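You operate a simulated robot arm through the tools that you are given. There is no shell and no other tool. Be economical: measure what you need, move in short steps, check, and stop when the job is done.

The job below is to be done with a simulated robot arm. You get a single attempt, and the scene is never put back.

Task
Sand the rust off the green block with the black sanding block.
Fine: clamp it in the vice first; put the sanding block back, open the vice and lay the clean block in the done tray.

It is judged by the outcome, as a careful person would: the job done as asked, and still so three seconds after it is handed in. It fails if anything else is knocked over, pushed out of place, dropped, spilled or broken.

Robot
A 7-joint arm with a two-finger parallel gripper, fixed in place. Base frame: the origin is at the foot of the arm, x ahead of it, y to its left, z up; the work surface is at about z = 0. Readings come in mm, degrees, newtons and seconds.
With the tool pointing down near the work surface it reaches from about 240 to 620 mm from the base axis. Its first joint turns from -66.0 to 66.0 degrees. Payload 2.6 kg.
The TCP is the grasp point between the finger pads, 30 mm short of the fingertips. In the tool frame z runs along the fingers and y along their closing line. The gripper opens to 94 mm. The fingers are 28 mm wide and 10 mm thick; the gripper's body (50 by 96 mm) begins 55 mm behind the TCP.
Orientation is that of the tool frame in the base frame, as a unit quaternion [w, x, y, z]. With the fingers straight down and closing along the base's y, the tool's x points along the base's -x, its y along +y and its z along -z.

Tools
- The arm moves only by the tool jog_arm. Its arguments are lists of equal length, an entry for each row: "slide": the shift along the tool's x, y, z in mm, a list of three; "turn": the turn, a rotation vector about the tool's x, y, z in degrees, a list of three; "fingers": the opening, from 0 (shut) to 1 (fully open). In form: {"slide": [[dx, dy, dz], ...], "turn": [[wx, wy, wz], ...], "fingers": [fingers, ...]}. A call has 1 to 12 rows; each row is the pose to reach, as a shift and turn from the pose commanded when the call began, along the tool's axes at that moment. Rows are played at 5 a second. More than 50 mm and 8.6 degrees between two rows, or a gripper value outside its range, and nothing of the call is played. A pose out of reach is approached as far as the arm can. The call stops where the force on the tool passes 90 N (or 10 N more than at its start, if that is more) or the arm is blocked; 0.2 s more then pass. The fingers move at their own pace (about 72 mm/s each) and stop on an object; they squeeze with about 30 N. The grip force told is the motor's: it shows also when the fingers shut on nothing. Time passes only in rows, and 0.2 s behind the last, so rows that repeat a pose let the fingers close. The reply holds the time, the measured pose of the TCP, the force on the tool along the base axes, the opening and the grip force, in the units named above and with some noise.
- Cameras (640 x 400 px; columns grow to the right, rows downward): "scene" is fixed at [24.9, 421, 567.1]; the picture's right is [-0.86, -0.51, 0.00], its down [-0.27, 0.46, -0.85] and it looks along [0.44, -0.73, -0.53] (base axes); focal length 346 px, centre (320, 200). "wrist" rides on the gripper at [76, 14, -103] in the tool frame; the picture's right is [-0.18, 0.98, 0.00], its down [-0.75, -0.14, -0.64] and it looks along [-0.63, -0.12, 0.77] (tool axes); focal length 243 px, centre (320, 200). There is no depth. A picture from a camera that has moved, and an enlarged one, comes with that camera's place and axes in the base frame and with its lens.
- get_image(camera): a new picture of that camera. It takes no simulated time.
- inspect(camera, box): a new picture of the part [left, top, right, bottom] of that camera's present view, enlarged. It takes no simulated time.
- close_job(): hands the job in; it is judged then, once.

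Go step by step. Nothing tells you positions but the pictures and the camera data: compare them with the known pose of the tool, close in by small moves and look again before you grip or let go. The budget is 120 turns and 64 pictures, counting those below and the enlarged ones. Unless the task says otherwise, let go and move clear before handing in, and close with one line.

The tools are called after "Emit:" as a command line: name --argument value ..., lists and objects as JSON in quotes. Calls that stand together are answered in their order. jog_arm: Moves the arm, as the interface text tells. Its arguments: {"type":"object","properties":{"slide":{"type":"array","items":{"type":"array","items":{"type":"number"}}},"turn":{"type":"array","items":{"type":"array","items":{"type":"number"}}},"fingers":{"type":"array","items":{"type":"number"}}},"required":["slide","turn","fingers"]} The other tools are called the same way: get_image (camera) takes a picture; inspect (camera, box) takes an enlarged picture of a part of a camera's view; close_job () hands the job in.

At the start:

```text
time_s: 0.0
tcp_pos: [427.2, 11.3, 351.8]
tcp_rot: [0.001, 0.0, 1.0, 0.0]
wrist_force: [-0.2, -0.9, -0.4]
opening: 94.1
gripper_force: 0.0
```

scene: 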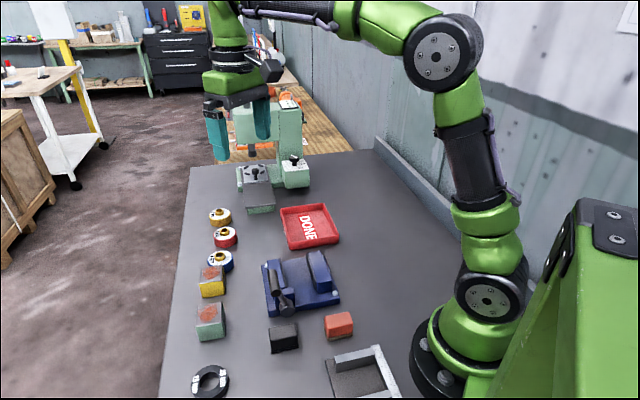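
wrist: 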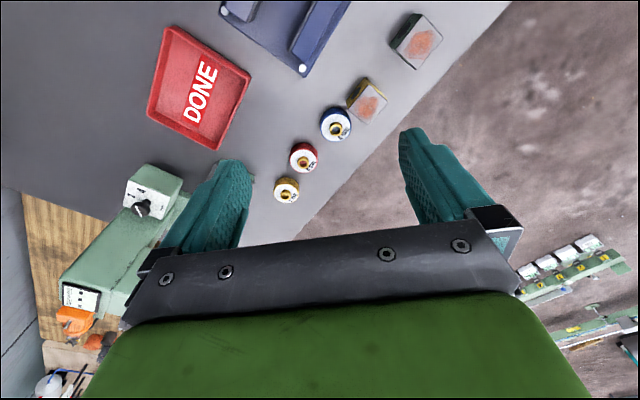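

I see a bench with a vice (blue), green and yellow rusty blocks, a black and an orange block, and a done tray. I'll enlarge the key regions first.

Emit:
inspect --camera "scene" --box '[160, 240, 400, 400]'

Emit:
inspect --camera "scene" --box '[180, 140, 380, 270]'

```text
2.50 times, centred on (280, 320) of scene
camera zoom: at [24.9, 421.0, 567.1], right [-0.86, -0.51, 0.0], down [-0.27, 0.46, -0.85], along [0.44, -0.73, -0.53], focal length 865 px, centre (420, -100)
```

zoom: 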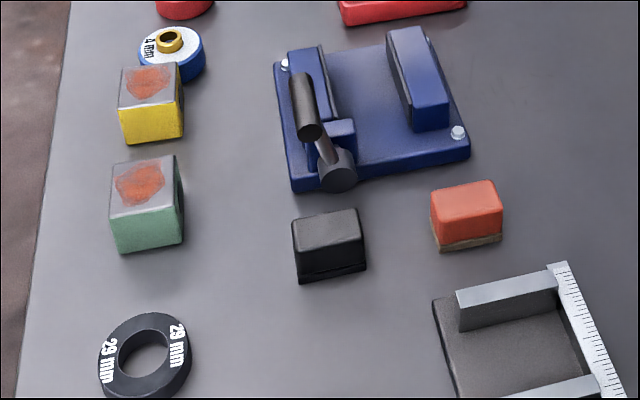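

```text
3.08 times, centred on (280, 205) of scene
camera zoom: at [24.9, 421.0, 567.1], right [-0.86, -0.51, 0.0], down [-0.27, 0.46, -0.85], along [0.44, -0.73, -0.53], focal length 1065 px, centre (443, 185)
```

zoom: 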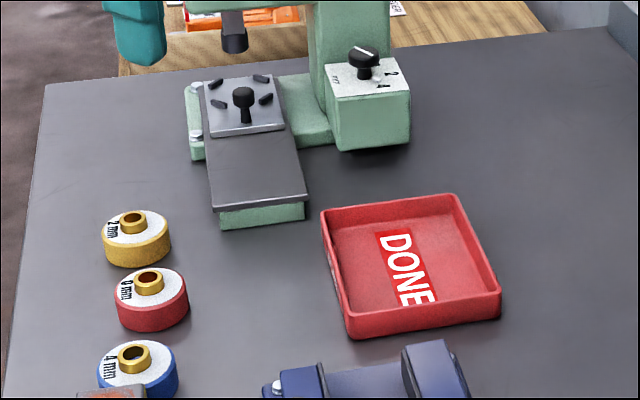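

First I'll tilt the wrist camera to look straight down and get a good overhead view for measuring.

Emit:
jog_arm --slide '[[10, 10, 0], [20, 20, 0], [30, 30, 0], [40, 40, 0], [50, 50, 0], [50, 60, 0]]' --turn '[[0, 6, 0], [0, 12, 0], [0, 18, 0], [0, 24, 0], [0, 30, 0], [0, 35, 0]]' --fingers '[1, 1, 1, 1, 1, 1]'

Emit:
get_image --camera "wrist"

```text
time_s: 1.4
tcp_pos: [386.9, 49.7, 351.1]
tcp_rot: [-0.204, -0.001, 0.979, 0.001]
wrist_force: [-0.6, -0.4, -0.2]
opening: 93.9
gripper_force: 0.0
out of reach, approached as far as the arm can: row 5, 6
```

```text
59 pictures are left
camera wrist: at [357.7, 64.5, 475.9], right [0.17, 0.98, -0.07], down [0.95, -0.14, 0.29], along [0.27, -0.12, -0.96], focal length 243 px, centre (320, 200)
```

wrist: 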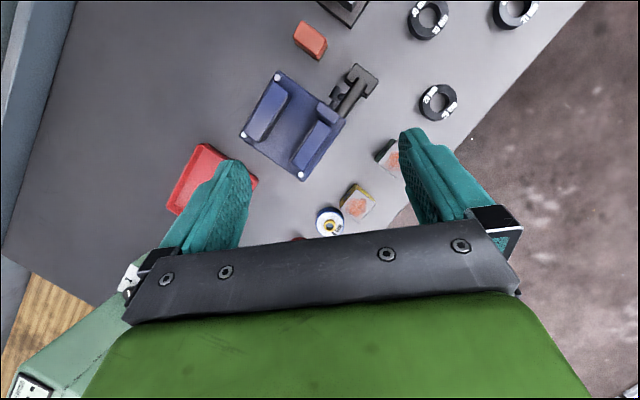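

Emit:
inspect --camera "wrist" --box '[230, 0, 420, 200]'

```text
2.00 times, centred on (325, 100) of wrist
camera zoom: at [357.7, 64.5, 475.9], right [0.17, 0.98, -0.07], down [0.95, -0.14, 0.29], along [0.27, -0.12, -0.96], focal length 485 px, centre (310, 400)
```

zoom: 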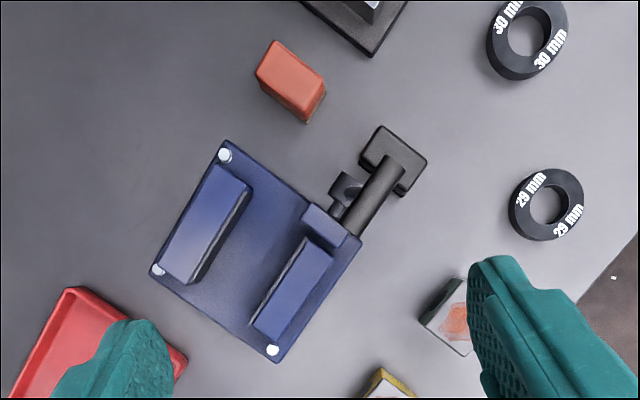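

Emit:
inspect --camera "scene" --box '[255, 240, 345, 330]'

Emit:
inspect --camera "wrist" --box '[300, 50, 390, 130]'

```text
4.44 times, centred on (300, 285) of scene
camera zoom: at [24.9, 421.0, 567.1], right [-0.86, -0.51, 0.0], down [-0.27, 0.46, -0.85], along [0.44, -0.73, -0.53], focal length 1538 px, centre (409, -178)
```

zoom: 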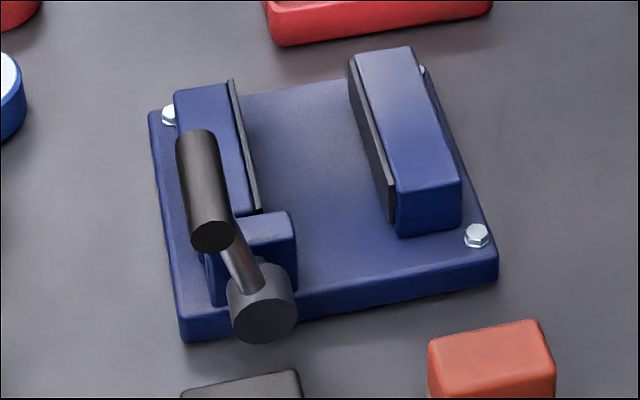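

```text
5.00 times, centred on (345, 90) of wrist
camera zoom: at [357.7, 64.5, 475.9], right [0.17, 0.98, -0.07], down [0.95, -0.14, 0.29], along [0.27, -0.12, -0.96], focal length 1213 px, centre (195, 750)
```

zoom: 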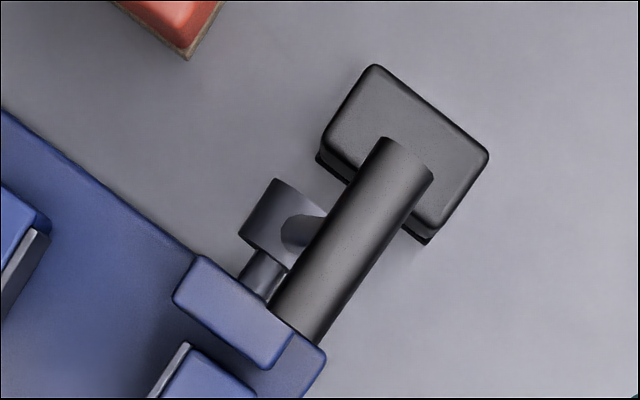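

The vice sits at about 45°, with its jaw gap centred near (347,-17), and the green block is near (424,151). I'll straighten the tool, then yaw 45° and go above the green block.

Emit:
jog_arm --slide '[[0, 0, 0], [0, 0, 0], [0, 0, 0]]' --turn '[[0, -8, 0], [0, -16, 0], [0, -23.5, 0]]' --fingers '[1, 1, 1]'

```text
time_s: 2.2
tcp_pos: [387.4, 50.4, 350.9]
tcp_rot: [0.0, 0.001, 1.0, 0.001]
wrist_force: [0.4, 0.2, 0.0]
opening: 94.1
gripper_force: 0.1
```

Emit:
jog_arm --slide '[[-6, 17, 20], [-12, 34, 40], [-18, 51, 60], [-25, 68, 80], [-31, 85, 100], [-37, 101, 121]]' --turn '[[0, 0, -7.5], [0, 0, -15], [0, 0, -22.5], [0, 0, -30], [0, 0, -37.5], [0, 0, -45]]' --fingers '[1, 1, 1, 1, 1, 1]'

Emit:
get_image --camera "wrist"

```text
time_s: 3.6
tcp_pos: [424.4, 150.4, 228.0]
tcp_rot: [0.0, -0.383, 0.924, 0.001]
wrist_force: [-0.2, 0.2, -0.1]
opening: 93.9
gripper_force: 0.1
```

```text
55 pictures are left
camera wrist: at [360.9, 107.5, 330.8], right [-0.57, 0.82, 0.0], down [0.63, 0.43, 0.64], along [0.53, 0.37, -0.77], focal length 243 px, centre (320, 200)
```

wrist: 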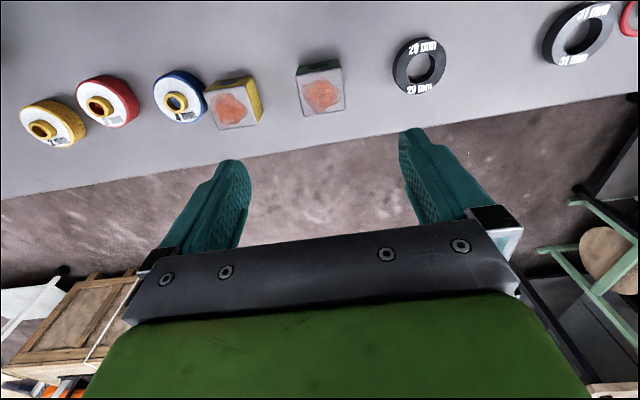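

Emit:
inspect --camera "wrist" --box '[270, 50, 370, 130]'

```text
5.00 times, centred on (320, 90) of wrist
camera zoom: at [360.9, 107.5, 330.8], right [-0.57, 0.82, 0.0], down [0.63, 0.43, 0.64], along [0.53, 0.37, -0.77], focal length 1213 px, centre (320, 750)
```

zoom: 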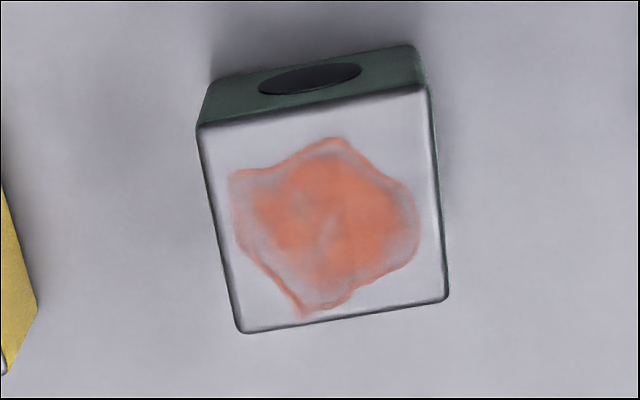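

The green block is about 50 x 45 x 45 mm, centred near (429,158), yawed about 1.5° off the tool. I'll align and descend partway, then check.

Emit:
jog_arm --slide '[[-8.6, 2.5, 0], [-8.6, 2.5, 45], [-8.6, 2.5, 90], [-8.6, 2.5, 120]]' --turn '[[0, 0, 1.5], [0, 0, 1.5], [0, 0, 1.5], [0, 0, 1.5]]' --fingers '[0.82, 0.82, 0.82, 0.82]'

Emit:
get_image --camera "wrist"

Emit:
inspect --camera "scene" --box '[170, 230, 290, 350]'

```text
time_s: 4.6
tcp_pos: [427.4, 160.1, 109.9]
tcp_rot: [0.0, -0.37, 0.929, 0.001]
wrist_force: [0.8, -0.1, 0.9]
opening: 77.3
gripper_force: 0.1
```

```text
53 pictures are left
camera wrist: at [362.4, 117.5, 212.3], right [-0.54, 0.84, 0.0], down [0.64, 0.42, 0.64], along [0.54, 0.35, -0.77], focal length 243 px, centre (320, 200)
```

wrist: 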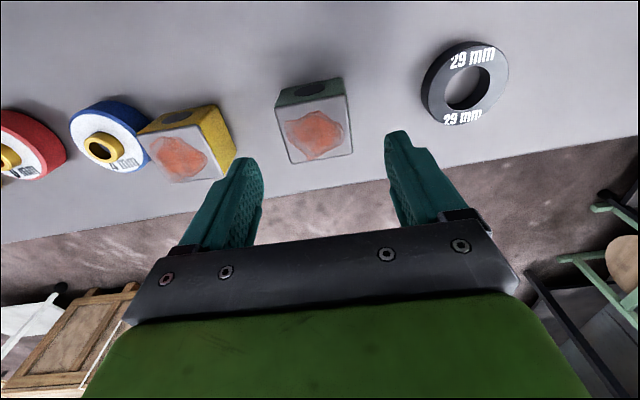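

```text
3.33 times, centred on (230, 290) of scene
camera zoom: at [24.9, 421.0, 567.1], right [-0.86, -0.51, 0.0], down [-0.27, 0.46, -0.85], along [0.44, -0.73, -0.53], focal length 1153 px, centre (620, -100)
```

zoom: 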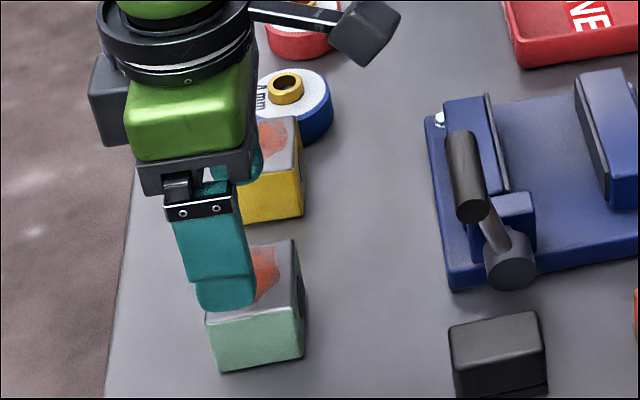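

Aligned within 3 mm; I'll correct slightly, descend to grip height, and close.

Emit:
jog_arm --slide '[[1.7, -2.7, 20], [1.7, -2.7, 50], [1.7, -2.7, 74], [1.7, -2.7, 74], [1.7, -2.7, 74], [1.7, -2.7, 74]]' --turn '[[0, 0, 0], [0, 0, 0], [0, 0, 0], [0, 0, 0], [0, 0, 0], [0, 0, 0]]' --fingers '[0.82, 0.82, 0.82, 0, 0, 0]'

Emit:
get_image --camera "wrist"

```text
time_s: 6.0
tcp_pos: [428.0, 155.0, 34.6]
tcp_rot: [-0.001, -0.371, 0.929, 0.001]
wrist_force: [-1.1, 0.2, -0.1]
opening: 56.2
gripper_force: 29.4
```

```text
51 pictures are left
camera wrist: at [363.6, 113.6, 137.0], right [-0.54, 0.84, 0.0], down [0.64, 0.42, 0.64], along [0.54, 0.35, -0.77], focal length 243 px, centre (320, 200)
```

wrist: 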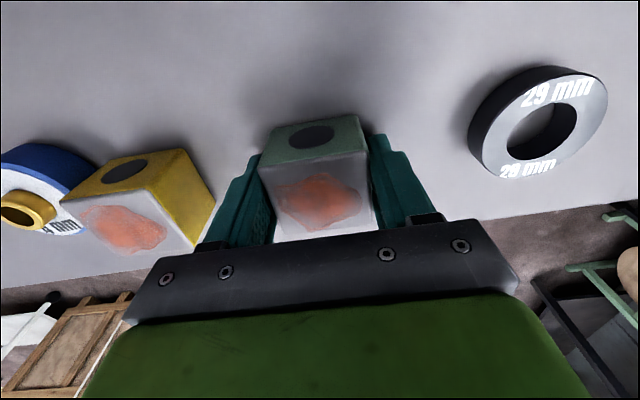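

Gripped (56 mm wide). Lifting and checking before carrying to the vice.

Emit:
jog_arm --slide '[[0, 0, -30], [0, 0, -75], [0, 0, -120], [0, 0, -155]]' --turn '[[0, 0, 0], [0, 0, 0], [0, 0, -0.7], [0, 0, -1.5]]' --fingers '[0, 0, 0, 0]'

Emit:
inspect --camera "wrist" --box '[220, 80, 420, 260]'

Emit:
get_image --camera "scene"

```text
time_s: 7.0
tcp_pos: [427.5, 155.6, 191.6]
tcp_rot: [-0.001, -0.383, 0.924, 0.001]
wrist_force: [-0.9, 0.5, -3.6]
opening: 56.1
gripper_force: 30.1
```

```text
2.22 times, centred on (320, 170) of wrist
camera zoom: at [364.0, 112.3, 295.2], right [-0.57, 0.82, 0.0], down [0.63, 0.43, 0.64], along [0.53, 0.36, -0.77], focal length 539 px, centre (320, 267)
```

zoom: 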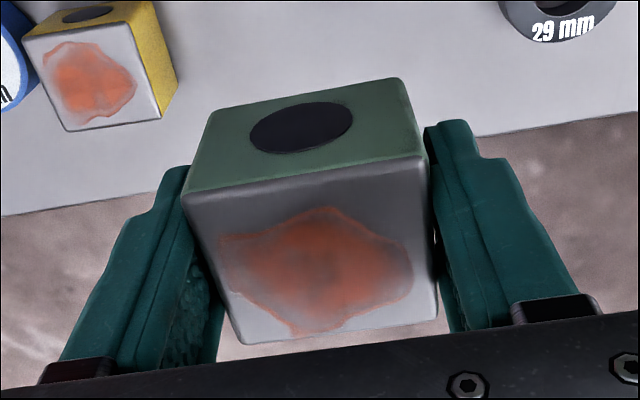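

```text
49 pictures are left
```

scene: 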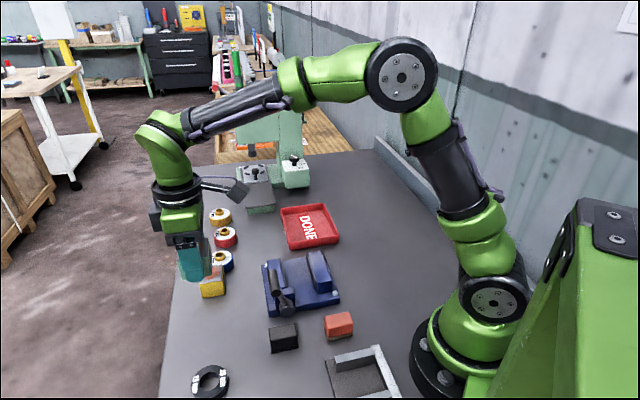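

The block is held square and centred. Carrying it above the vice gap at height, then looking down.

Emit:
jog_arm --slide '[[30, -11, 0], [60, -22, 0], [90, -33, 0], [120, -44, 0], [150, -55, 0], [178.9, -65.1, 0], [178.9, -65.1, 0]]' --turn '[[0, 0, 0], [0, 0, 0], [0, 0, 0], [0, 0, 0], [0, 0, 0], [0, 0, 0], [0, 0, 0]]' --fingers '[0, 0, 0, 0, 0, 0, 0]'

Emit:
get_image --camera "wrist"

Emit:
inspect --camera "scene" --box '[220, 190, 380, 350]'

```text
time_s: 8.6
tcp_pos: [347.5, -18.2, 190.2]
tcp_rot: [-0.001, -0.383, 0.924, 0.001]
wrist_force: [-0.4, -0.5, -5.4]
opening: 56.3
gripper_force: 29.6
```

```text
48 pictures are left
camera wrist: at [283.3, -60.2, 293.1], right [-0.57, 0.82, 0.0], down [0.63, 0.43, 0.64], along [0.53, 0.36, -0.77], focal length 243 px, centre (320, 200)
```

wrist: 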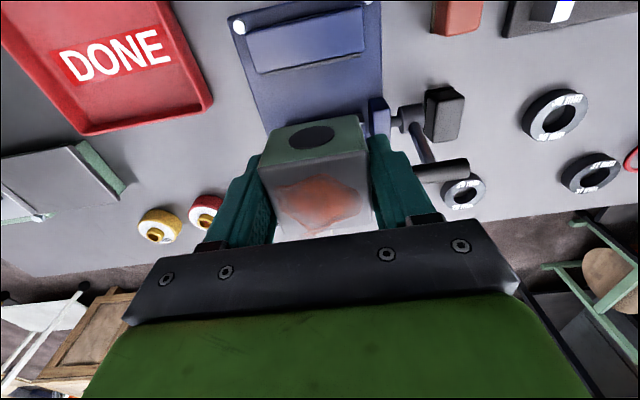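

```text
2.50 times, centred on (300, 270) of scene
camera zoom: at [24.9, 421.0, 567.1], right [-0.86, -0.51, 0.0], down [-0.27, 0.46, -0.85], along [0.44, -0.73, -0.53], focal length 865 px, centre (370, 25)
```

zoom: 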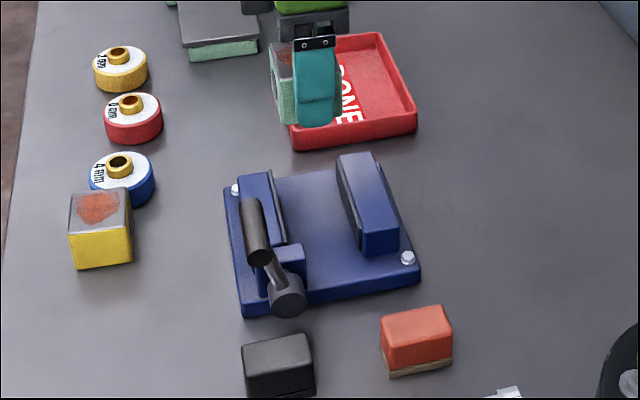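

The gap is about 59 mm and centred near (349,-21). Nudging onto it and lowering to just above the jaws to check.

Emit:
jog_arm --slide '[[0.8, -3.6, 30], [0.8, -3.6, 65], [0.8, -3.6, 95], [0.8, -3.6, 95]]' --turn '[[0, 0, 0], [0, 0, 0], [0, 0, 0], [0, 0, 0]]' --fingers '[0, 0, 0, 0]'

Emit:
inspect --camera "wrist" --box '[200, 0, 480, 240]'

Emit:
inspect --camera "scene" --box '[240, 210, 360, 330]'

```text
time_s: 9.6
tcp_pos: [349.2, -20.7, 95.4]
tcp_rot: [0.0, -0.383, 0.924, 0.0]
wrist_force: [-0.1, 0.5, -2.9]
opening: 56.1
gripper_force: 30.2
```

```text
1.67 times, centred on (340, 120) of wrist
camera zoom: at [286.0, -64.0, 197.6], right [-0.56, 0.83, 0.0], down [0.63, 0.43, 0.64], along [0.53, 0.36, -0.77], focal length 404 px, centre (287, 333)
```

zoom: 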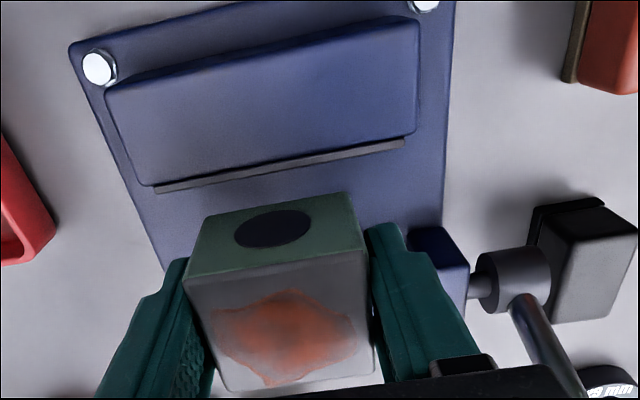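

```text
3.33 times, centred on (300, 270) of scene
camera zoom: at [24.9, 421.0, 567.1], right [-0.86, -0.51, 0.0], down [-0.27, 0.46, -0.85], along [0.44, -0.73, -0.53], focal length 1153 px, centre (387, -33)
```

zoom: 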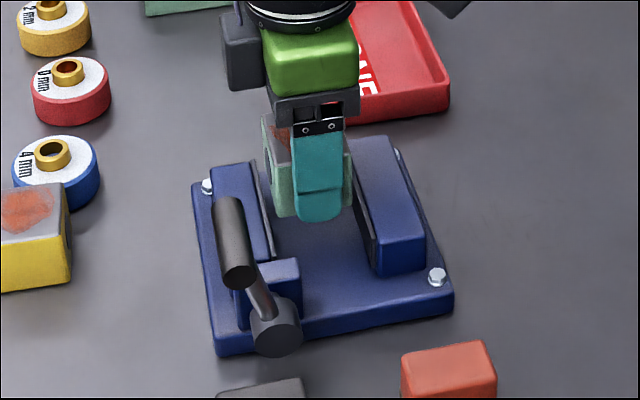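

Clear on both sides. Lowering between the jaws toward the vice bed.

Emit:
jog_arm --slide '[[0, 0, 15], [0, 0, 30], [0, 0, 37], [0, 0, 37]]' --turn '[[0, 0, 0], [0, 0, 0], [0, 0, 0], [0, 0, 0]]' --fingers '[0, 0, 0, 0]'

Emit:
inspect --camera "scene" --box '[240, 210, 360, 330]'

Emit:
inspect --camera "wrist" --box '[200, 0, 480, 240]'

```text
time_s: 10.6
tcp_pos: [350.3, -19.8, 57.9]
tcp_rot: [0.0, -0.383, 0.924, 0.001]
wrist_force: [-0.3, 0.1, -4.7]
opening: 56.1
gripper_force: 29.9
```

```text
3.33 times, centred on (300, 270) of scene
camera zoom: at [24.9, 421.0, 567.1], right [-0.86, -0.51, 0.0], down [-0.27, 0.46, -0.85], along [0.44, -0.73, -0.53], focal length 1153 px, centre (387, -33)
```

zoom: 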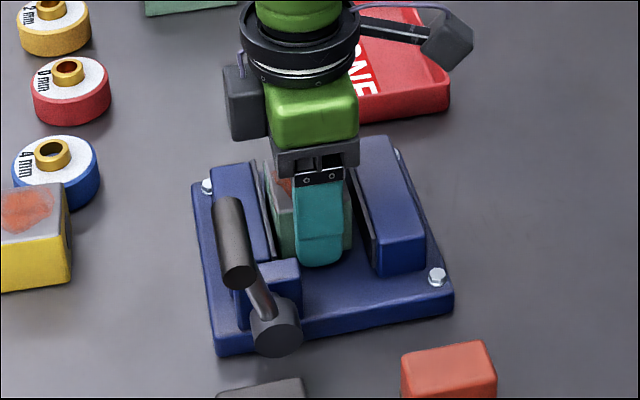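

```text
1.67 times, centred on (340, 120) of wrist
camera zoom: at [286.3, -63.0, 160.6], right [-0.56, 0.83, 0.0], down [0.63, 0.43, 0.64], along [0.53, 0.36, -0.77], focal length 404 px, centre (287, 333)
```

zoom: 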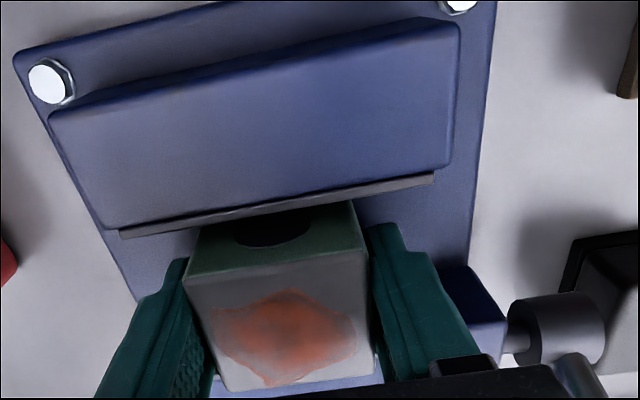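

Emit:
jog_arm --slide '[[0, 0, 2], [0, 0, 4], [0, 0, 4]]' --turn '[[0, 0, 0], [0, 0, 0], [0, 0, 0]]' --fingers '[0, 0, 0]'

```text
time_s: 11.4
tcp_pos: [349.1, -19.3, 54.9]
tcp_rot: [-0.001, -0.382, 0.924, 0.0]
wrist_force: [-1.5, -0.2, 0.2]
opening: 56.4
gripper_force: 30.0
```

Emit:
jog_arm --slide '[[0, 0, 1], [0, 0, 1.5], [0, 0, 1.5]]' --turn '[[0, 0, 0], [0, 0, 0], [0, 0, 0]]' --fingers '[0, 0, 0]'

```text
time_s: 12.2
tcp_pos: [350.5, -19.3, 53.0]
tcp_rot: [0.001, -0.382, 0.924, 0.002]
wrist_force: [-6.1, 5.3, 21.4]
opening: 56.7
gripper_force: 30.4
```

The block is touching the bed. I'll release with a small opening (the crank boss is close) and look.

Emit:
jog_arm --slide '[[0, 0, -1.2], [0, 0, -1.2], [0, 0, -1.2], [0, 0, -1.2]]' --turn '[[0, 0, 0], [0, 0, 0], [0, 0, 0], [0, 0, 0]]' --fingers '[0, 0.68, 0.68, 0.68]'

Emit:
inspect --camera "scene" --box '[240, 210, 360, 330]'

```text
time_s: 13.2
tcp_pos: [350.6, -18.7, 53.4]
tcp_rot: [0.0, -0.382, 0.924, 0.001]
wrist_force: [-0.6, 0.2, -0.3]
opening: 64.0
gripper_force: 0.1
```

```text
3.33 times, centred on (300, 270) of scene
camera zoom: at [24.9, 421.0, 567.1], right [-0.86, -0.51, 0.0], down [-0.27, 0.46, -0.85], along [0.44, -0.73, -0.53], focal length 1153 px, centre (387, -33)
```

zoom: 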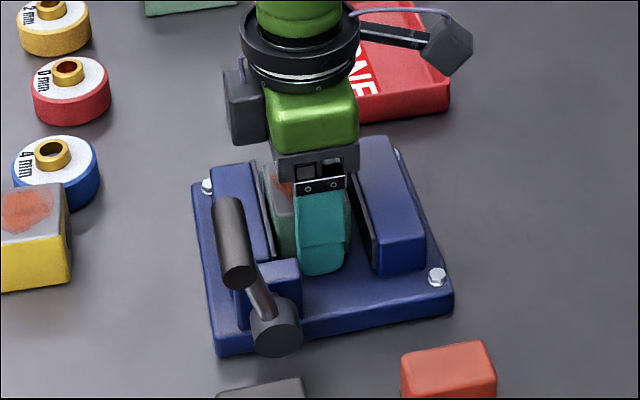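

Emit:
jog_arm --slide '[[0, 0, -30], [0, 0, -75], [0, 0, -120], [0, 0, -160]]' --turn '[[0, 0, 0], [0, 0, 0], [0, 0, 0], [0, 0, 0]]' --fingers '[0.68, 0.68, 0.68, 0.68]'

Emit:
inspect --camera "scene" --box '[240, 210, 360, 330]'

```text
time_s: 14.2
tcp_pos: [351.1, -19.6, 216.9]
tcp_rot: [-0.001, -0.383, 0.924, 0.001]
wrist_force: [0.9, -0.3, 0.3]
opening: 63.8
gripper_force: 0.0
```

```text
3.33 times, centred on (300, 270) of scene
camera zoom: at [24.9, 421.0, 567.1], right [-0.86, -0.51, 0.0], down [-0.27, 0.46, -0.85], along [0.44, -0.73, -0.53], focal length 1153 px, centre (387, -33)
```

zoom: 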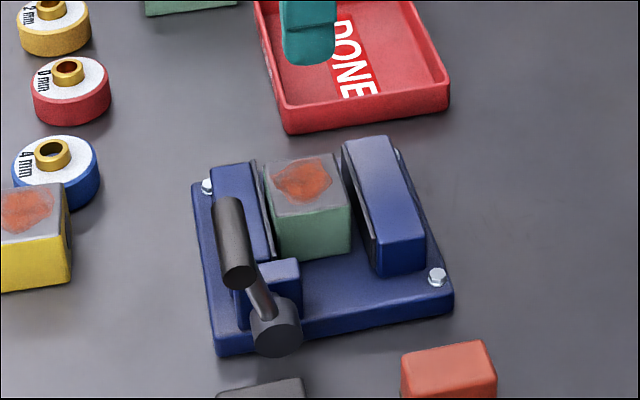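

The block sits in the vice. Now I'll rotate the tool and go above the crank handle to inspect it.

Emit:
jog_arm --slide '[[-5, 8.5, -2], [-10, 17, -4], [-15, 25.5, -6], [-20, 34, -8], [-25, 42, -10], [-30, 50, -12], [-35, 59, -13], [-40, 67, -13], [-45, 76, -13], [-50, 85, -13], [-55, 93, -13]]' --turn '[[0, 0, 8.2], [0, 0, 16.4], [0, 0, 24.6], [0, 0, 32.8], [0, 0, 41], [0, 0, 49.2], [0, 0, 57.4], [0, 0, 65.6], [0, 0, 73.8], [0, 0, 82], [0, 0, 90]]' --fingers '[0.68, 0.68, 0.68, 0.68, 0.68, 0.68, 0.68, 0.68, 0.68, 0.68, 0.68]'

Emit:
get_image --camera "wrist"

```text
time_s: 16.6
tcp_pos: [322.9, 85.2, 228.0]
tcp_rot: [-0.001, 0.383, 0.924, 0.0]
wrist_force: [-0.1, -0.4, -0.5]
opening: 64.0
gripper_force: 0.0
```

```text
40 pictures are left
camera wrist: at [279.5, 149.1, 330.8], right [0.83, 0.56, 0.0], down [0.43, -0.63, 0.64], along [0.36, -0.53, -0.77], focal length 243 px, centre (320, 200)
```

wrist: 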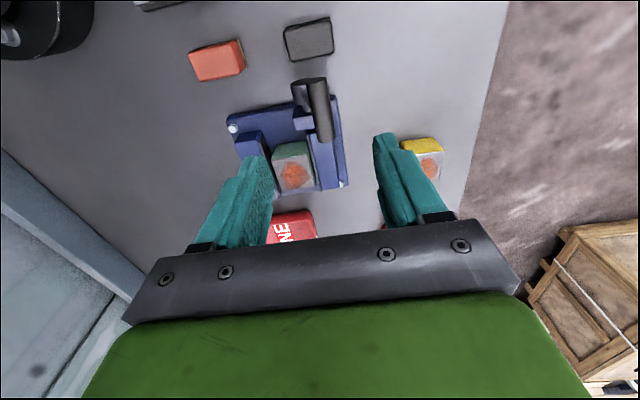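

Emit:
inspect --camera "wrist" --box '[230, 10, 370, 200]'

```text
2.11 times, centred on (300, 105) of wrist
camera zoom: at [279.5, 149.1, 330.8], right [0.83, 0.56, 0.0], down [0.43, -0.63, 0.64], along [0.36, -0.53, -0.77], focal length 511 px, centre (362, 400)
```

zoom: 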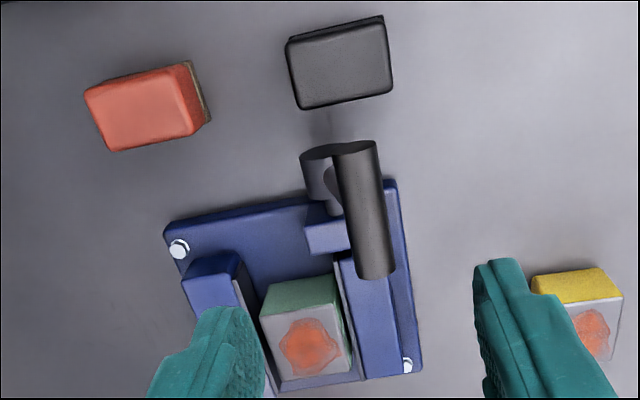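

The grip bar is at about (324,86,120) along the jaw direction, about 18 mm thick. I'll lower shallowly around it and close on it.

Emit:
jog_arm --slide '[[0, 1.3, 30], [0, 1.3, 65], [0, 1.3, 92], [0, 1.3, 92], [0, 1.3, 92]]' --turn '[[0, 0, 0], [0, 0, 0], [0, 0, 0], [0, 0, 0], [0, 0, 0]]' --fingers '[0.5, 0.5, 0.5, 0.5, 0.5]'

Emit:
get_image --camera "wrist"

Emit:
inspect --camera "scene" --box '[220, 200, 360, 340]'

```text
time_s: 17.8
tcp_pos: [325.8, 85.6, 136.0]
tcp_rot: [-0.001, 0.382, 0.924, 0.001]
wrist_force: [-0.4, -0.7, -0.4]
opening: 47.1
gripper_force: 0.0
```

```text
38 pictures are left
camera wrist: at [282.6, 149.7, 238.8], right [0.83, 0.56, 0.0], down [0.43, -0.63, 0.64], along [0.36, -0.53, -0.77], focal length 243 px, centre (320, 200)
```

wrist: 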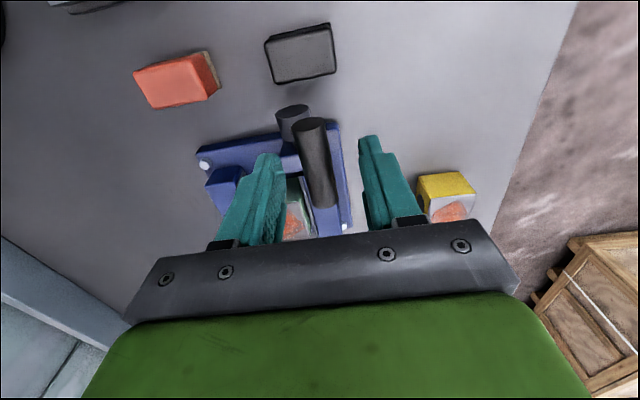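

```text
2.86 times, centred on (290, 270) of scene
camera zoom: at [24.9, 421.0, 567.1], right [-0.86, -0.51, 0.0], down [-0.27, 0.46, -0.85], along [0.44, -0.73, -0.53], focal length 989 px, centre (406, 0)
```

zoom: 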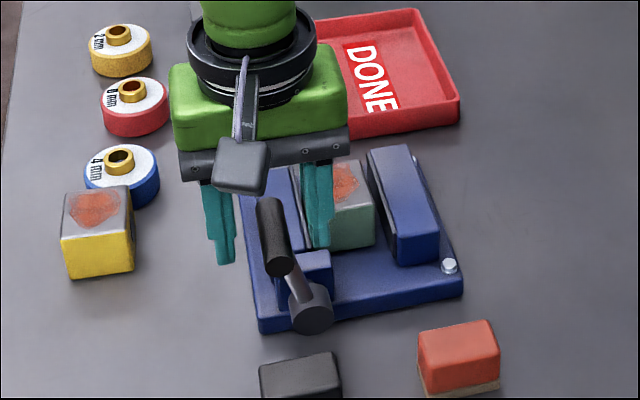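

Emit:
jog_arm --slide '[[0, 0, 5], [0, 0, 5], [0, 0, 5], [0, 0, 5]]' --turn '[[0, 0, 0], [0, 0, 0], [0, 0, 0], [0, 0, 0]]' --fingers '[0.5, 0, 0, 0]'

```text
time_s: 18.8
tcp_pos: [325.3, 84.9, 130.4]
tcp_rot: [-0.001, 0.382, 0.924, 0.0]
wrist_force: [-6.1, -4.0, 7.6]
opening: 19.0
gripper_force: 45.3
```

Gripped the bar (19 mm). Testing the swing toward the jaws by 5° about the hub, tool turning with it.

Emit:
jog_arm --slide '[[0, -3, -0.9], [0, -7.5, -2.1], [0, -7.5, -2.1]]' --turn '[[-2, 0, 0], [-5, 0, 0], [-5, 0, 0]]' --fingers '[0, 0, 0]'

```text
time_s: 19.6
tcp_pos: [321.9, 82.7, 133.7]
tcp_rot: [0.021, 0.379, 0.924, 0.044]
wrist_force: [36.4, 29.1, -21.3]
opening: 19.8
gripper_force: 45.1
```

Strong resistance that way, so I'll back off and try outward.

Emit:
jog_arm --slide '[[0, 3, 1.1], [0, 7.3, 2.8], [0, 14.3, 6.2], [0, 14.3, 6.2]]' --turn '[[2, 0, 0], [5, 0, 0], [10, 0, 0], [10, 0, 0]]' --fingers '[0, 0, 0, 0]'

```text
time_s: 20.6
tcp_pos: [330.4, 92.5, 130.6]
tcp_rot: [-0.015, 0.383, 0.923, -0.037]
wrist_force: [-1.4, 9.0, 47.6]
opening: 19.1
gripper_force: 44.8
```

Emit:
inspect --camera "scene" --box '[240, 220, 350, 330]'

```text
3.64 times, centred on (295, 275) of scene
camera zoom: at [24.8, 421.0, 567.2], right [-0.86, -0.51, 0.0], down [-0.27, 0.46, -0.85], along [0.44, -0.73, -0.53], focal length 1258 px, centre (411, -73)
```

zoom: 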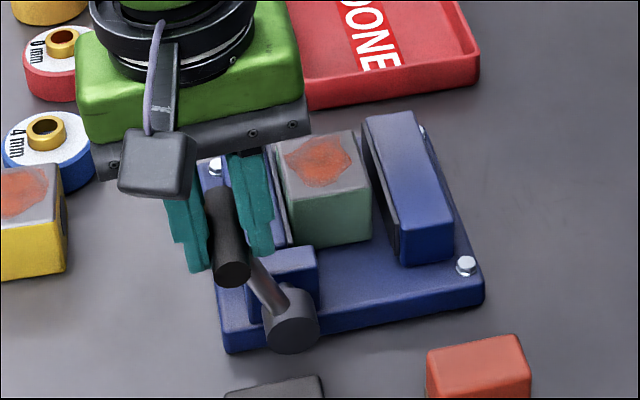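

The handle swings outward. I'll loosen the fingers to a cage around the bar so that vertical errors don't matter.

Emit:
jog_arm --slide '[[0, 0, 0], [0, 0, 0]]' --turn '[[0, 0, 0], [0, 0, 0]]' --fingers '[0.29, 0.29]'

```text
time_s: 21.2
tcp_pos: [329.9, 90.5, 126.9]
tcp_rot: [-0.018, 0.382, 0.923, -0.041]
wrist_force: [-0.1, 0.5, -0.4]
opening: 27.4
gripper_force: 0.1
```

Emit:
jog_arm --slide '[[0, 5, 1.8], [0, 10.1, 4.2], [0, 15, 6.7], [0, 19.6, 9.7], [0, 24, 13], [0, 28.1, 16.4]]' --turn '[[4, 0, 0], [8, 0, 0], [12, 0, 0], [16, 0, 0], [20, 0, 0], [24, 0, 0]]' --fingers '[0.29, 0.29, 0.29, 0.29, 0.29, 0.29]'

Emit:
inspect --camera "scene" --box '[230, 220, 340, 330]'

```text
time_s: 22.6
tcp_pos: [348.0, 109.1, 109.1]
tcp_rot: [-0.097, 0.37, 0.895, -0.232]
wrist_force: [-0.5, 0.1, 0.4]
opening: 27.3
gripper_force: 0.5
```

```text
3.64 times, centred on (285, 275) of scene
camera zoom: at [24.9, 421.0, 567.1], right [-0.86, -0.51, 0.0], down [-0.27, 0.46, -0.85], along [0.44, -0.73, -0.53], focal length 1258 px, centre (447, -73)
```

zoom: 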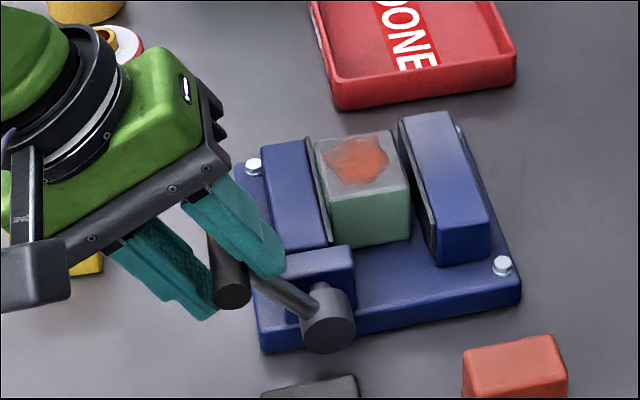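

The handle follows freely and the jaw is closing in. Continuing the same arc.

Emit:
jog_arm --slide '[[0, 5, 1.8], [0, 10.1, 4.2], [0, 15, 6.7], [0, 19.6, 9.7], [0, 19.6, 9.7]]' --turn '[[4, 0, 0], [8, 0, 0], [12, 0, 0], [16, 0, 0], [16, 0, 0]]' --fingers '[0.29, 0.29, 0.29, 0.29, 0.29]'

Emit:
inspect --camera "scene" --box '[220, 220, 330, 330]'

```text
time_s: 23.8
tcp_pos: [356.6, 117.8, 90.3]
tcp_rot: [-0.148, 0.353, 0.854, -0.353]
wrist_force: [0.2, -0.3, 0.4]
opening: 27.3
gripper_force: 0.0
```

```text
3.64 times, centred on (275, 275) of scene
camera zoom: at [24.9, 421.0, 567.1], right [-0.86, -0.51, 0.0], down [-0.27, 0.46, -0.85], along [0.44, -0.73, -0.53], focal length 1258 px, centre (484, -73)
```

zoom: 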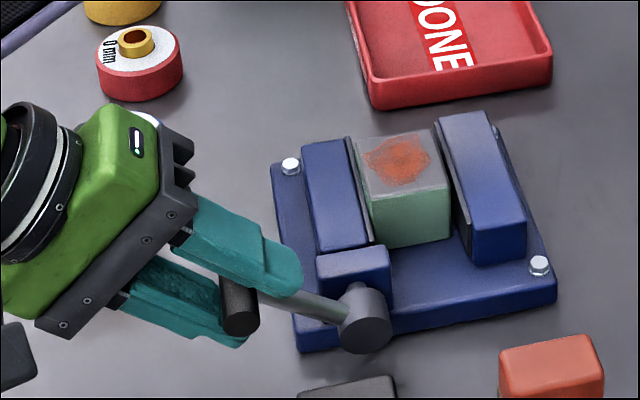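

Emit:
get_image --camera "scene"

```text
33 pictures are left
```

scene: 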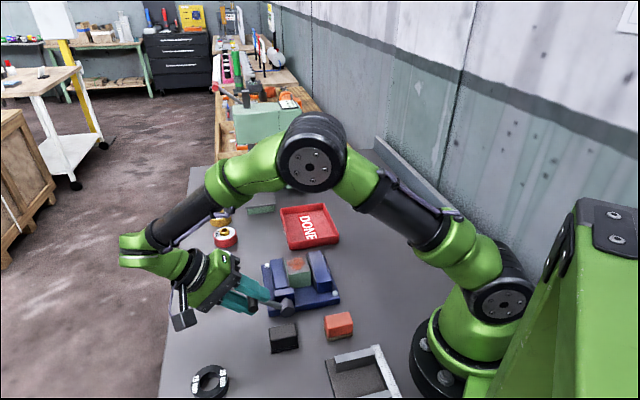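

Everything is clear. Continuing the swing.

Emit:
jog_arm --slide '[[0, 5, 1.8], [0, 10.1, 4.2], [0, 15, 6.7], [0, 19.6, 9.7], [0, 19.6, 9.7]]' --turn '[[4, 0, 0], [8, 0, 0], [12, 0, 0], [16, 0, 0], [16, 0, 0]]' --fingers '[0.29, 0.29, 0.29, 0.29, 0.29]'

Emit:
inspect --camera "scene" --box '[200, 220, 340, 340]'

```text
time_s: 25.0
tcp_pos: [360.5, 123.2, 69.8]
tcp_rot: [-0.194, 0.329, 0.797, -0.468]
wrist_force: [-0.6, -1.2, 0.9]
opening: 28.0
gripper_force: 0.5
```

```text
3.33 times, centred on (270, 280) of scene
camera zoom: at [24.9, 421.0, 567.1], right [-0.86, -0.51, 0.0], down [-0.27, 0.46, -0.85], along [0.44, -0.73, -0.53], focal length 1153 px, centre (487, -67)
```

zoom: 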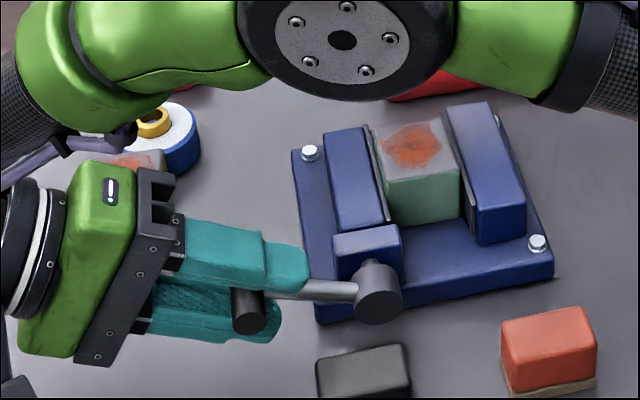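

Nearly closed. Now pushing the bar straight down a bit further with the upper finger.

Emit:
jog_arm --slide '[[0, 3.5, 1.9], [0, 7, 3.9], [0, 10.5, 5.8], [0, 14, 7.8], [0, 14, 7.8]]' --turn '[[0, 0, 0], [0, 0, 0], [0, 0, 0], [0, 0, 0], [0, 0, 0]]' --fingers '[0.29, 0.29, 0.29, 0.29, 0.29]'

Emit:
get_image --camera "scene"

```text
time_s: 26.2
tcp_pos: [362.0, 123.1, 55.1]
tcp_rot: [-0.193, 0.331, 0.797, -0.467]
wrist_force: [2.2, 3.8, 37.3]
opening: 44.9
gripper_force: 15.2
```

```text
31 pictures are left
```

scene: 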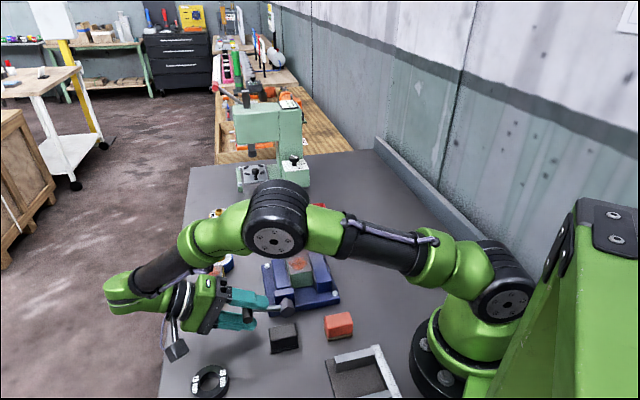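

Emit:
inspect --camera "scene" --box '[210, 235, 350, 335]'

Emit:
inspect --camera "scene" --box '[260, 240, 350, 310]'

```text
4.00 times, centred on (280, 285) of scene
camera zoom: at [24.8, 421.0, 567.2], right [-0.86, -0.51, 0.0], down [-0.27, 0.46, -0.85], along [0.44, -0.73, -0.53], focal length 1384 px, centre (480, -140)
```

zoom: 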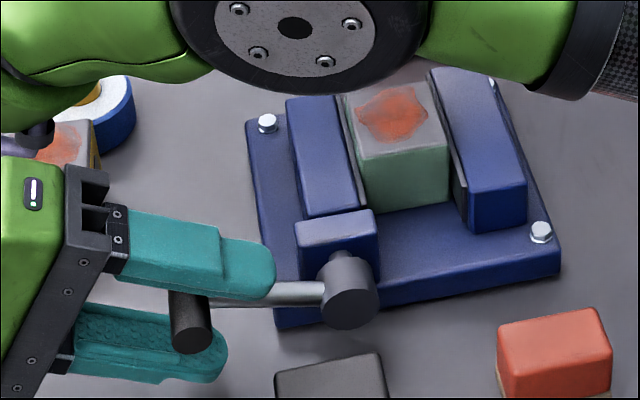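

```text
5.71 times, centred on (305, 275) of scene
camera zoom: at [24.8, 421.0, 567.2], right [-0.86, -0.51, 0.0], down [-0.27, 0.46, -0.85], along [0.44, -0.73, -0.53], focal length 1977 px, centre (406, -229)
```

zoom: 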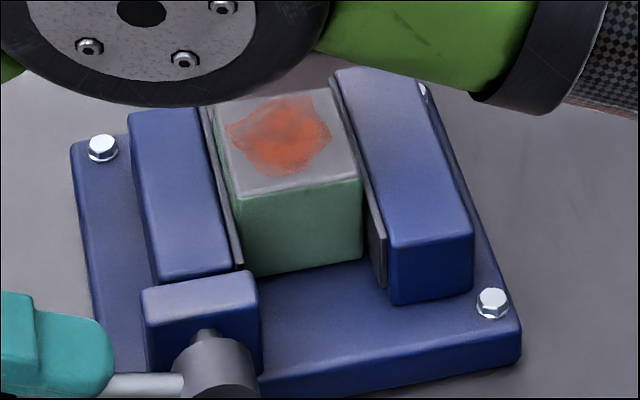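

The jaws appear to hold the block and the handle is about horizontal and resisting. Relieving pressure and backing out along the tool axis.

Emit:
jog_arm --slide '[[0, -7, -4], [0, -7, -14], [0, -7, -35], [0, -7, -60], [0, -25, -75]]' --turn '[[0, 0, 0], [0, 0, 0], [0, 0, 0], [0, 0, 0], [-6, 0, 0]]' --fingers '[0.45, 0.45, 0.45, 0.45, 0.45]'

Emit:
inspect --camera "scene" --box '[230, 235, 350, 335]'

```text
time_s: 27.4
tcp_pos: [398.3, 160.6, 114.2]
tcp_rot: [-0.177, 0.338, 0.82, -0.426]
wrist_force: [0.1, 0.1, 0.1]
opening: 42.0
gripper_force: 0.0
out of reach, approached as far as the arm can: row 4
```

```text
4.00 times, centred on (290, 285) of scene
camera zoom: at [24.9, 421.0, 567.1], right [-0.86, -0.51, 0.0], down [-0.27, 0.46, -0.85], along [0.44, -0.73, -0.53], focal length 1384 px, centre (440, -140)
```

zoom: 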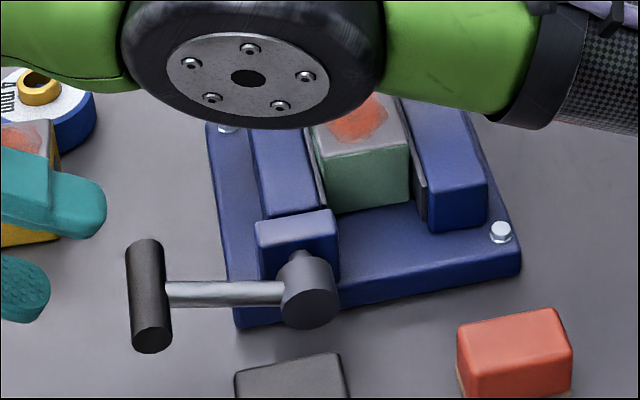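

Emit:
jog_arm --slide '[[0, -13, -9], [0, -26, -18], [0, -39, -27], [0, -52, -36], [0, -65, -45], [0, -78, -54], [0, -90, -63]]' --turn '[[-8, 0, 0], [-16, 0, 0], [-24, 0, 0], [-32, 0, 0], [-40, 0, 0], [-48, 0, 0], [-55, 0, 0]]' --fingers '[0.6, 0.6, 0.6, 0.6, 0.6, 0.6, 0.6]'

Emit:
get_image --camera "wrist"

Emit:
inspect --camera "scene" --box '[240, 235, 350, 325]'

```text
time_s: 29.0
tcp_pos: [397.3, 161.9, 223.6]
tcp_rot: [-0.001, 0.383, 0.924, 0.001]
wrist_force: [-0.3, -0.2, 0.1]
opening: 56.3
gripper_force: 0.0
```

```text
27 pictures are left
camera wrist: at [354.3, 226.1, 325.9], right [0.83, 0.56, 0.0], down [0.43, -0.63, 0.64], along [0.36, -0.53, -0.77], focal length 243 px, centre (320, 200)
```

wrist: 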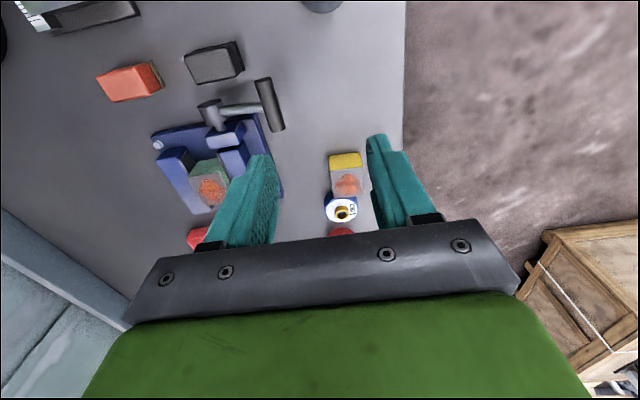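

```text
4.44 times, centred on (295, 280) of scene
camera zoom: at [24.9, 421.0, 567.1], right [-0.86, -0.51, 0.0], down [-0.27, 0.46, -0.85], along [0.44, -0.73, -0.53], focal length 1538 px, centre (431, -156)
```

zoom: 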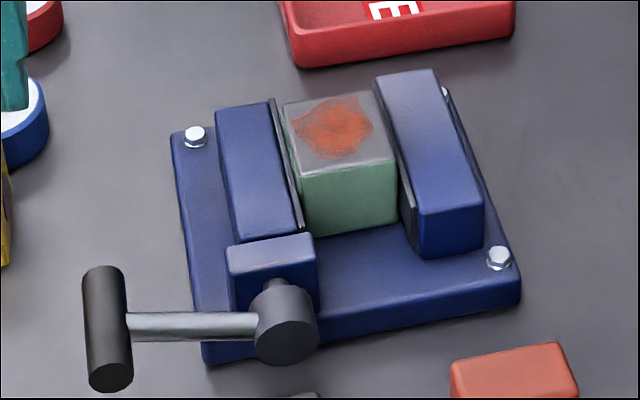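

The block looks clamped between both pads. I'll confirm with a firm downward press on the handle bar using closed fingertips.

Emit:
jog_arm --slide '[[-4.7, -28, 20], [-4.7, -56, 50], [-4.7, -56, 90], [-4.7, -56, 118]]' --turn '[[0, 0, 0], [0, 0, 0], [0, 0, 0], [0, 0, 0]]' --fingers '[0, 0, 0, 0]'

Emit:
jog_arm --slide '[[0, 0, 4], [0, 0, 8], [0, 0, 12], [0, 0, 15]]' --turn '[[0, 0, 0], [0, 0, 0], [0, 0, 0], [0, 0, 0]]' --fingers '[0, 0, 0, 0]'

```text
time_s: 30.0
tcp_pos: [360.9, 118.0, 103.6]
tcp_rot: [0.0, 0.384, 0.923, 0.0]
wrist_force: [0.4, -0.3, -0.8]
opening: 0.0
gripper_force: 29.7
```

```text
time_s: 30.6
tcp_pos: [361.4, 118.8, 102.6]
tcp_rot: [-0.002, 0.386, 0.922, 0.002]
wrist_force: [-7.6, -3.1, 14.7]
opening: 0.0
gripper_force: 29.6
stopped in row 3: the force on the tool passed its limit (the readings are from after the stop); the commanded pose is now the measured one
```

The handle holds against over 90 N, so the block is firmly clamped. Next, going above the black sanding block at about (291,113).

Emit:
jog_arm --slide '[[0, 0, -40], [0, 0, -80], [20, -25, -90], [45.7, -53.9, -90]]' --turn '[[0, 0, 0], [0, 0, 0], [0, 0, 0], [0, 0, 0]]' --fingers '[0, 0.4, 0.72, 0.72]'

Emit:
get_image --camera "wrist"

```text
time_s: 31.6
tcp_pos: [292.1, 111.0, 192.2]
tcp_rot: [-0.001, 0.385, 0.923, 0.002]
wrist_force: [1.1, 0.3, 0.9]
opening: 68.0
gripper_force: 0.0
```

```text
25 pictures are left
camera wrist: at [249.2, 174.7, 295.0], right [0.83, 0.56, 0.0], down [0.43, -0.64, 0.64], along [0.36, -0.53, -0.77], focal length 243 px, centre (320, 200)
```

wrist: 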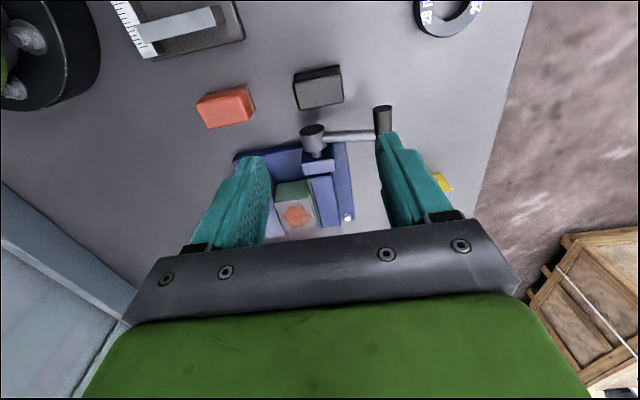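

Emit:
inspect --camera "wrist" --box '[280, 50, 360, 120]'

```text
5.71 times, centred on (320, 85) of wrist
camera zoom: at [249.2, 174.7, 295.0], right [0.83, 0.56, 0.0], down [0.43, -0.64, 0.64], along [0.36, -0.53, -0.77], focal length 1386 px, centre (320, 857)
```

zoom: 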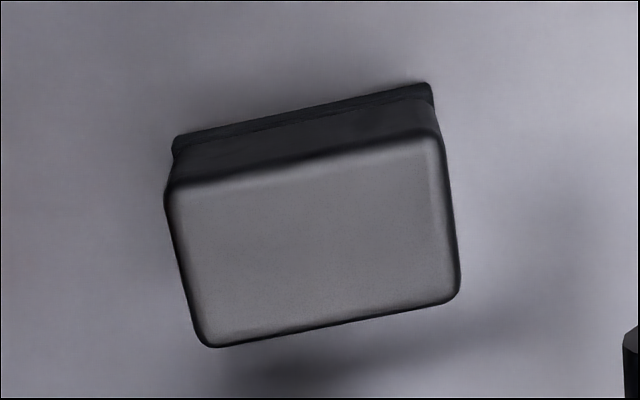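

The sanding block is about 50 x 30 x 36 mm at (290.6,113.2), aligned with the tool. Descending and gripping it by its ends.

Emit:
jog_arm --slide '[[2.6, 0.5, 30], [2.6, 0.5, 75], [2.6, 0.5, 115], [2.6, 0.5, 135], [2.6, 0.5, 154]]' --turn '[[0, 0, 0], [0, 0, 0], [0, 0, 0], [0, 0, 0], [0, 0, 0]]' --fingers '[0.67, 0.67, 0.67, 0.67, 0.67]'

Emit:
get_image --camera "wrist"

```text
time_s: 32.8
tcp_pos: [288.9, 116.8, 37.8]
tcp_rot: [-0.001, 0.385, 0.923, 0.002]
wrist_force: [0.2, 1.0, -0.5]
opening: 63.2
gripper_force: 0.0
```

```text
23 pictures are left
camera wrist: at [245.8, 180.4, 140.7], right [0.83, 0.56, 0.0], down [0.43, -0.64, 0.64], along [0.36, -0.53, -0.77], focal length 243 px, centre (320, 200)
```

wrist: 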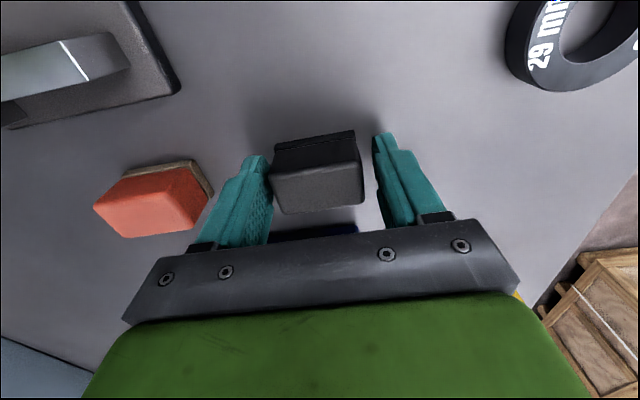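

Emit:
jog_arm --slide '[[-1.5, 0, 0], [-1.5, 0, 0], [-1.5, 0, 0], [-1.5, 0, 0]]' --turn '[[0, 0, 0], [0, 0, 0], [0, 0, 0], [0, 0, 0]]' --fingers '[0.67, 0, 0, 0]'

```text
time_s: 33.8
tcp_pos: [289.9, 115.3, 38.4]
tcp_rot: [-0.001, 0.385, 0.923, 0.002]
wrist_force: [0.1, -0.4, 0.1]
opening: 53.6
gripper_force: 30.4
```

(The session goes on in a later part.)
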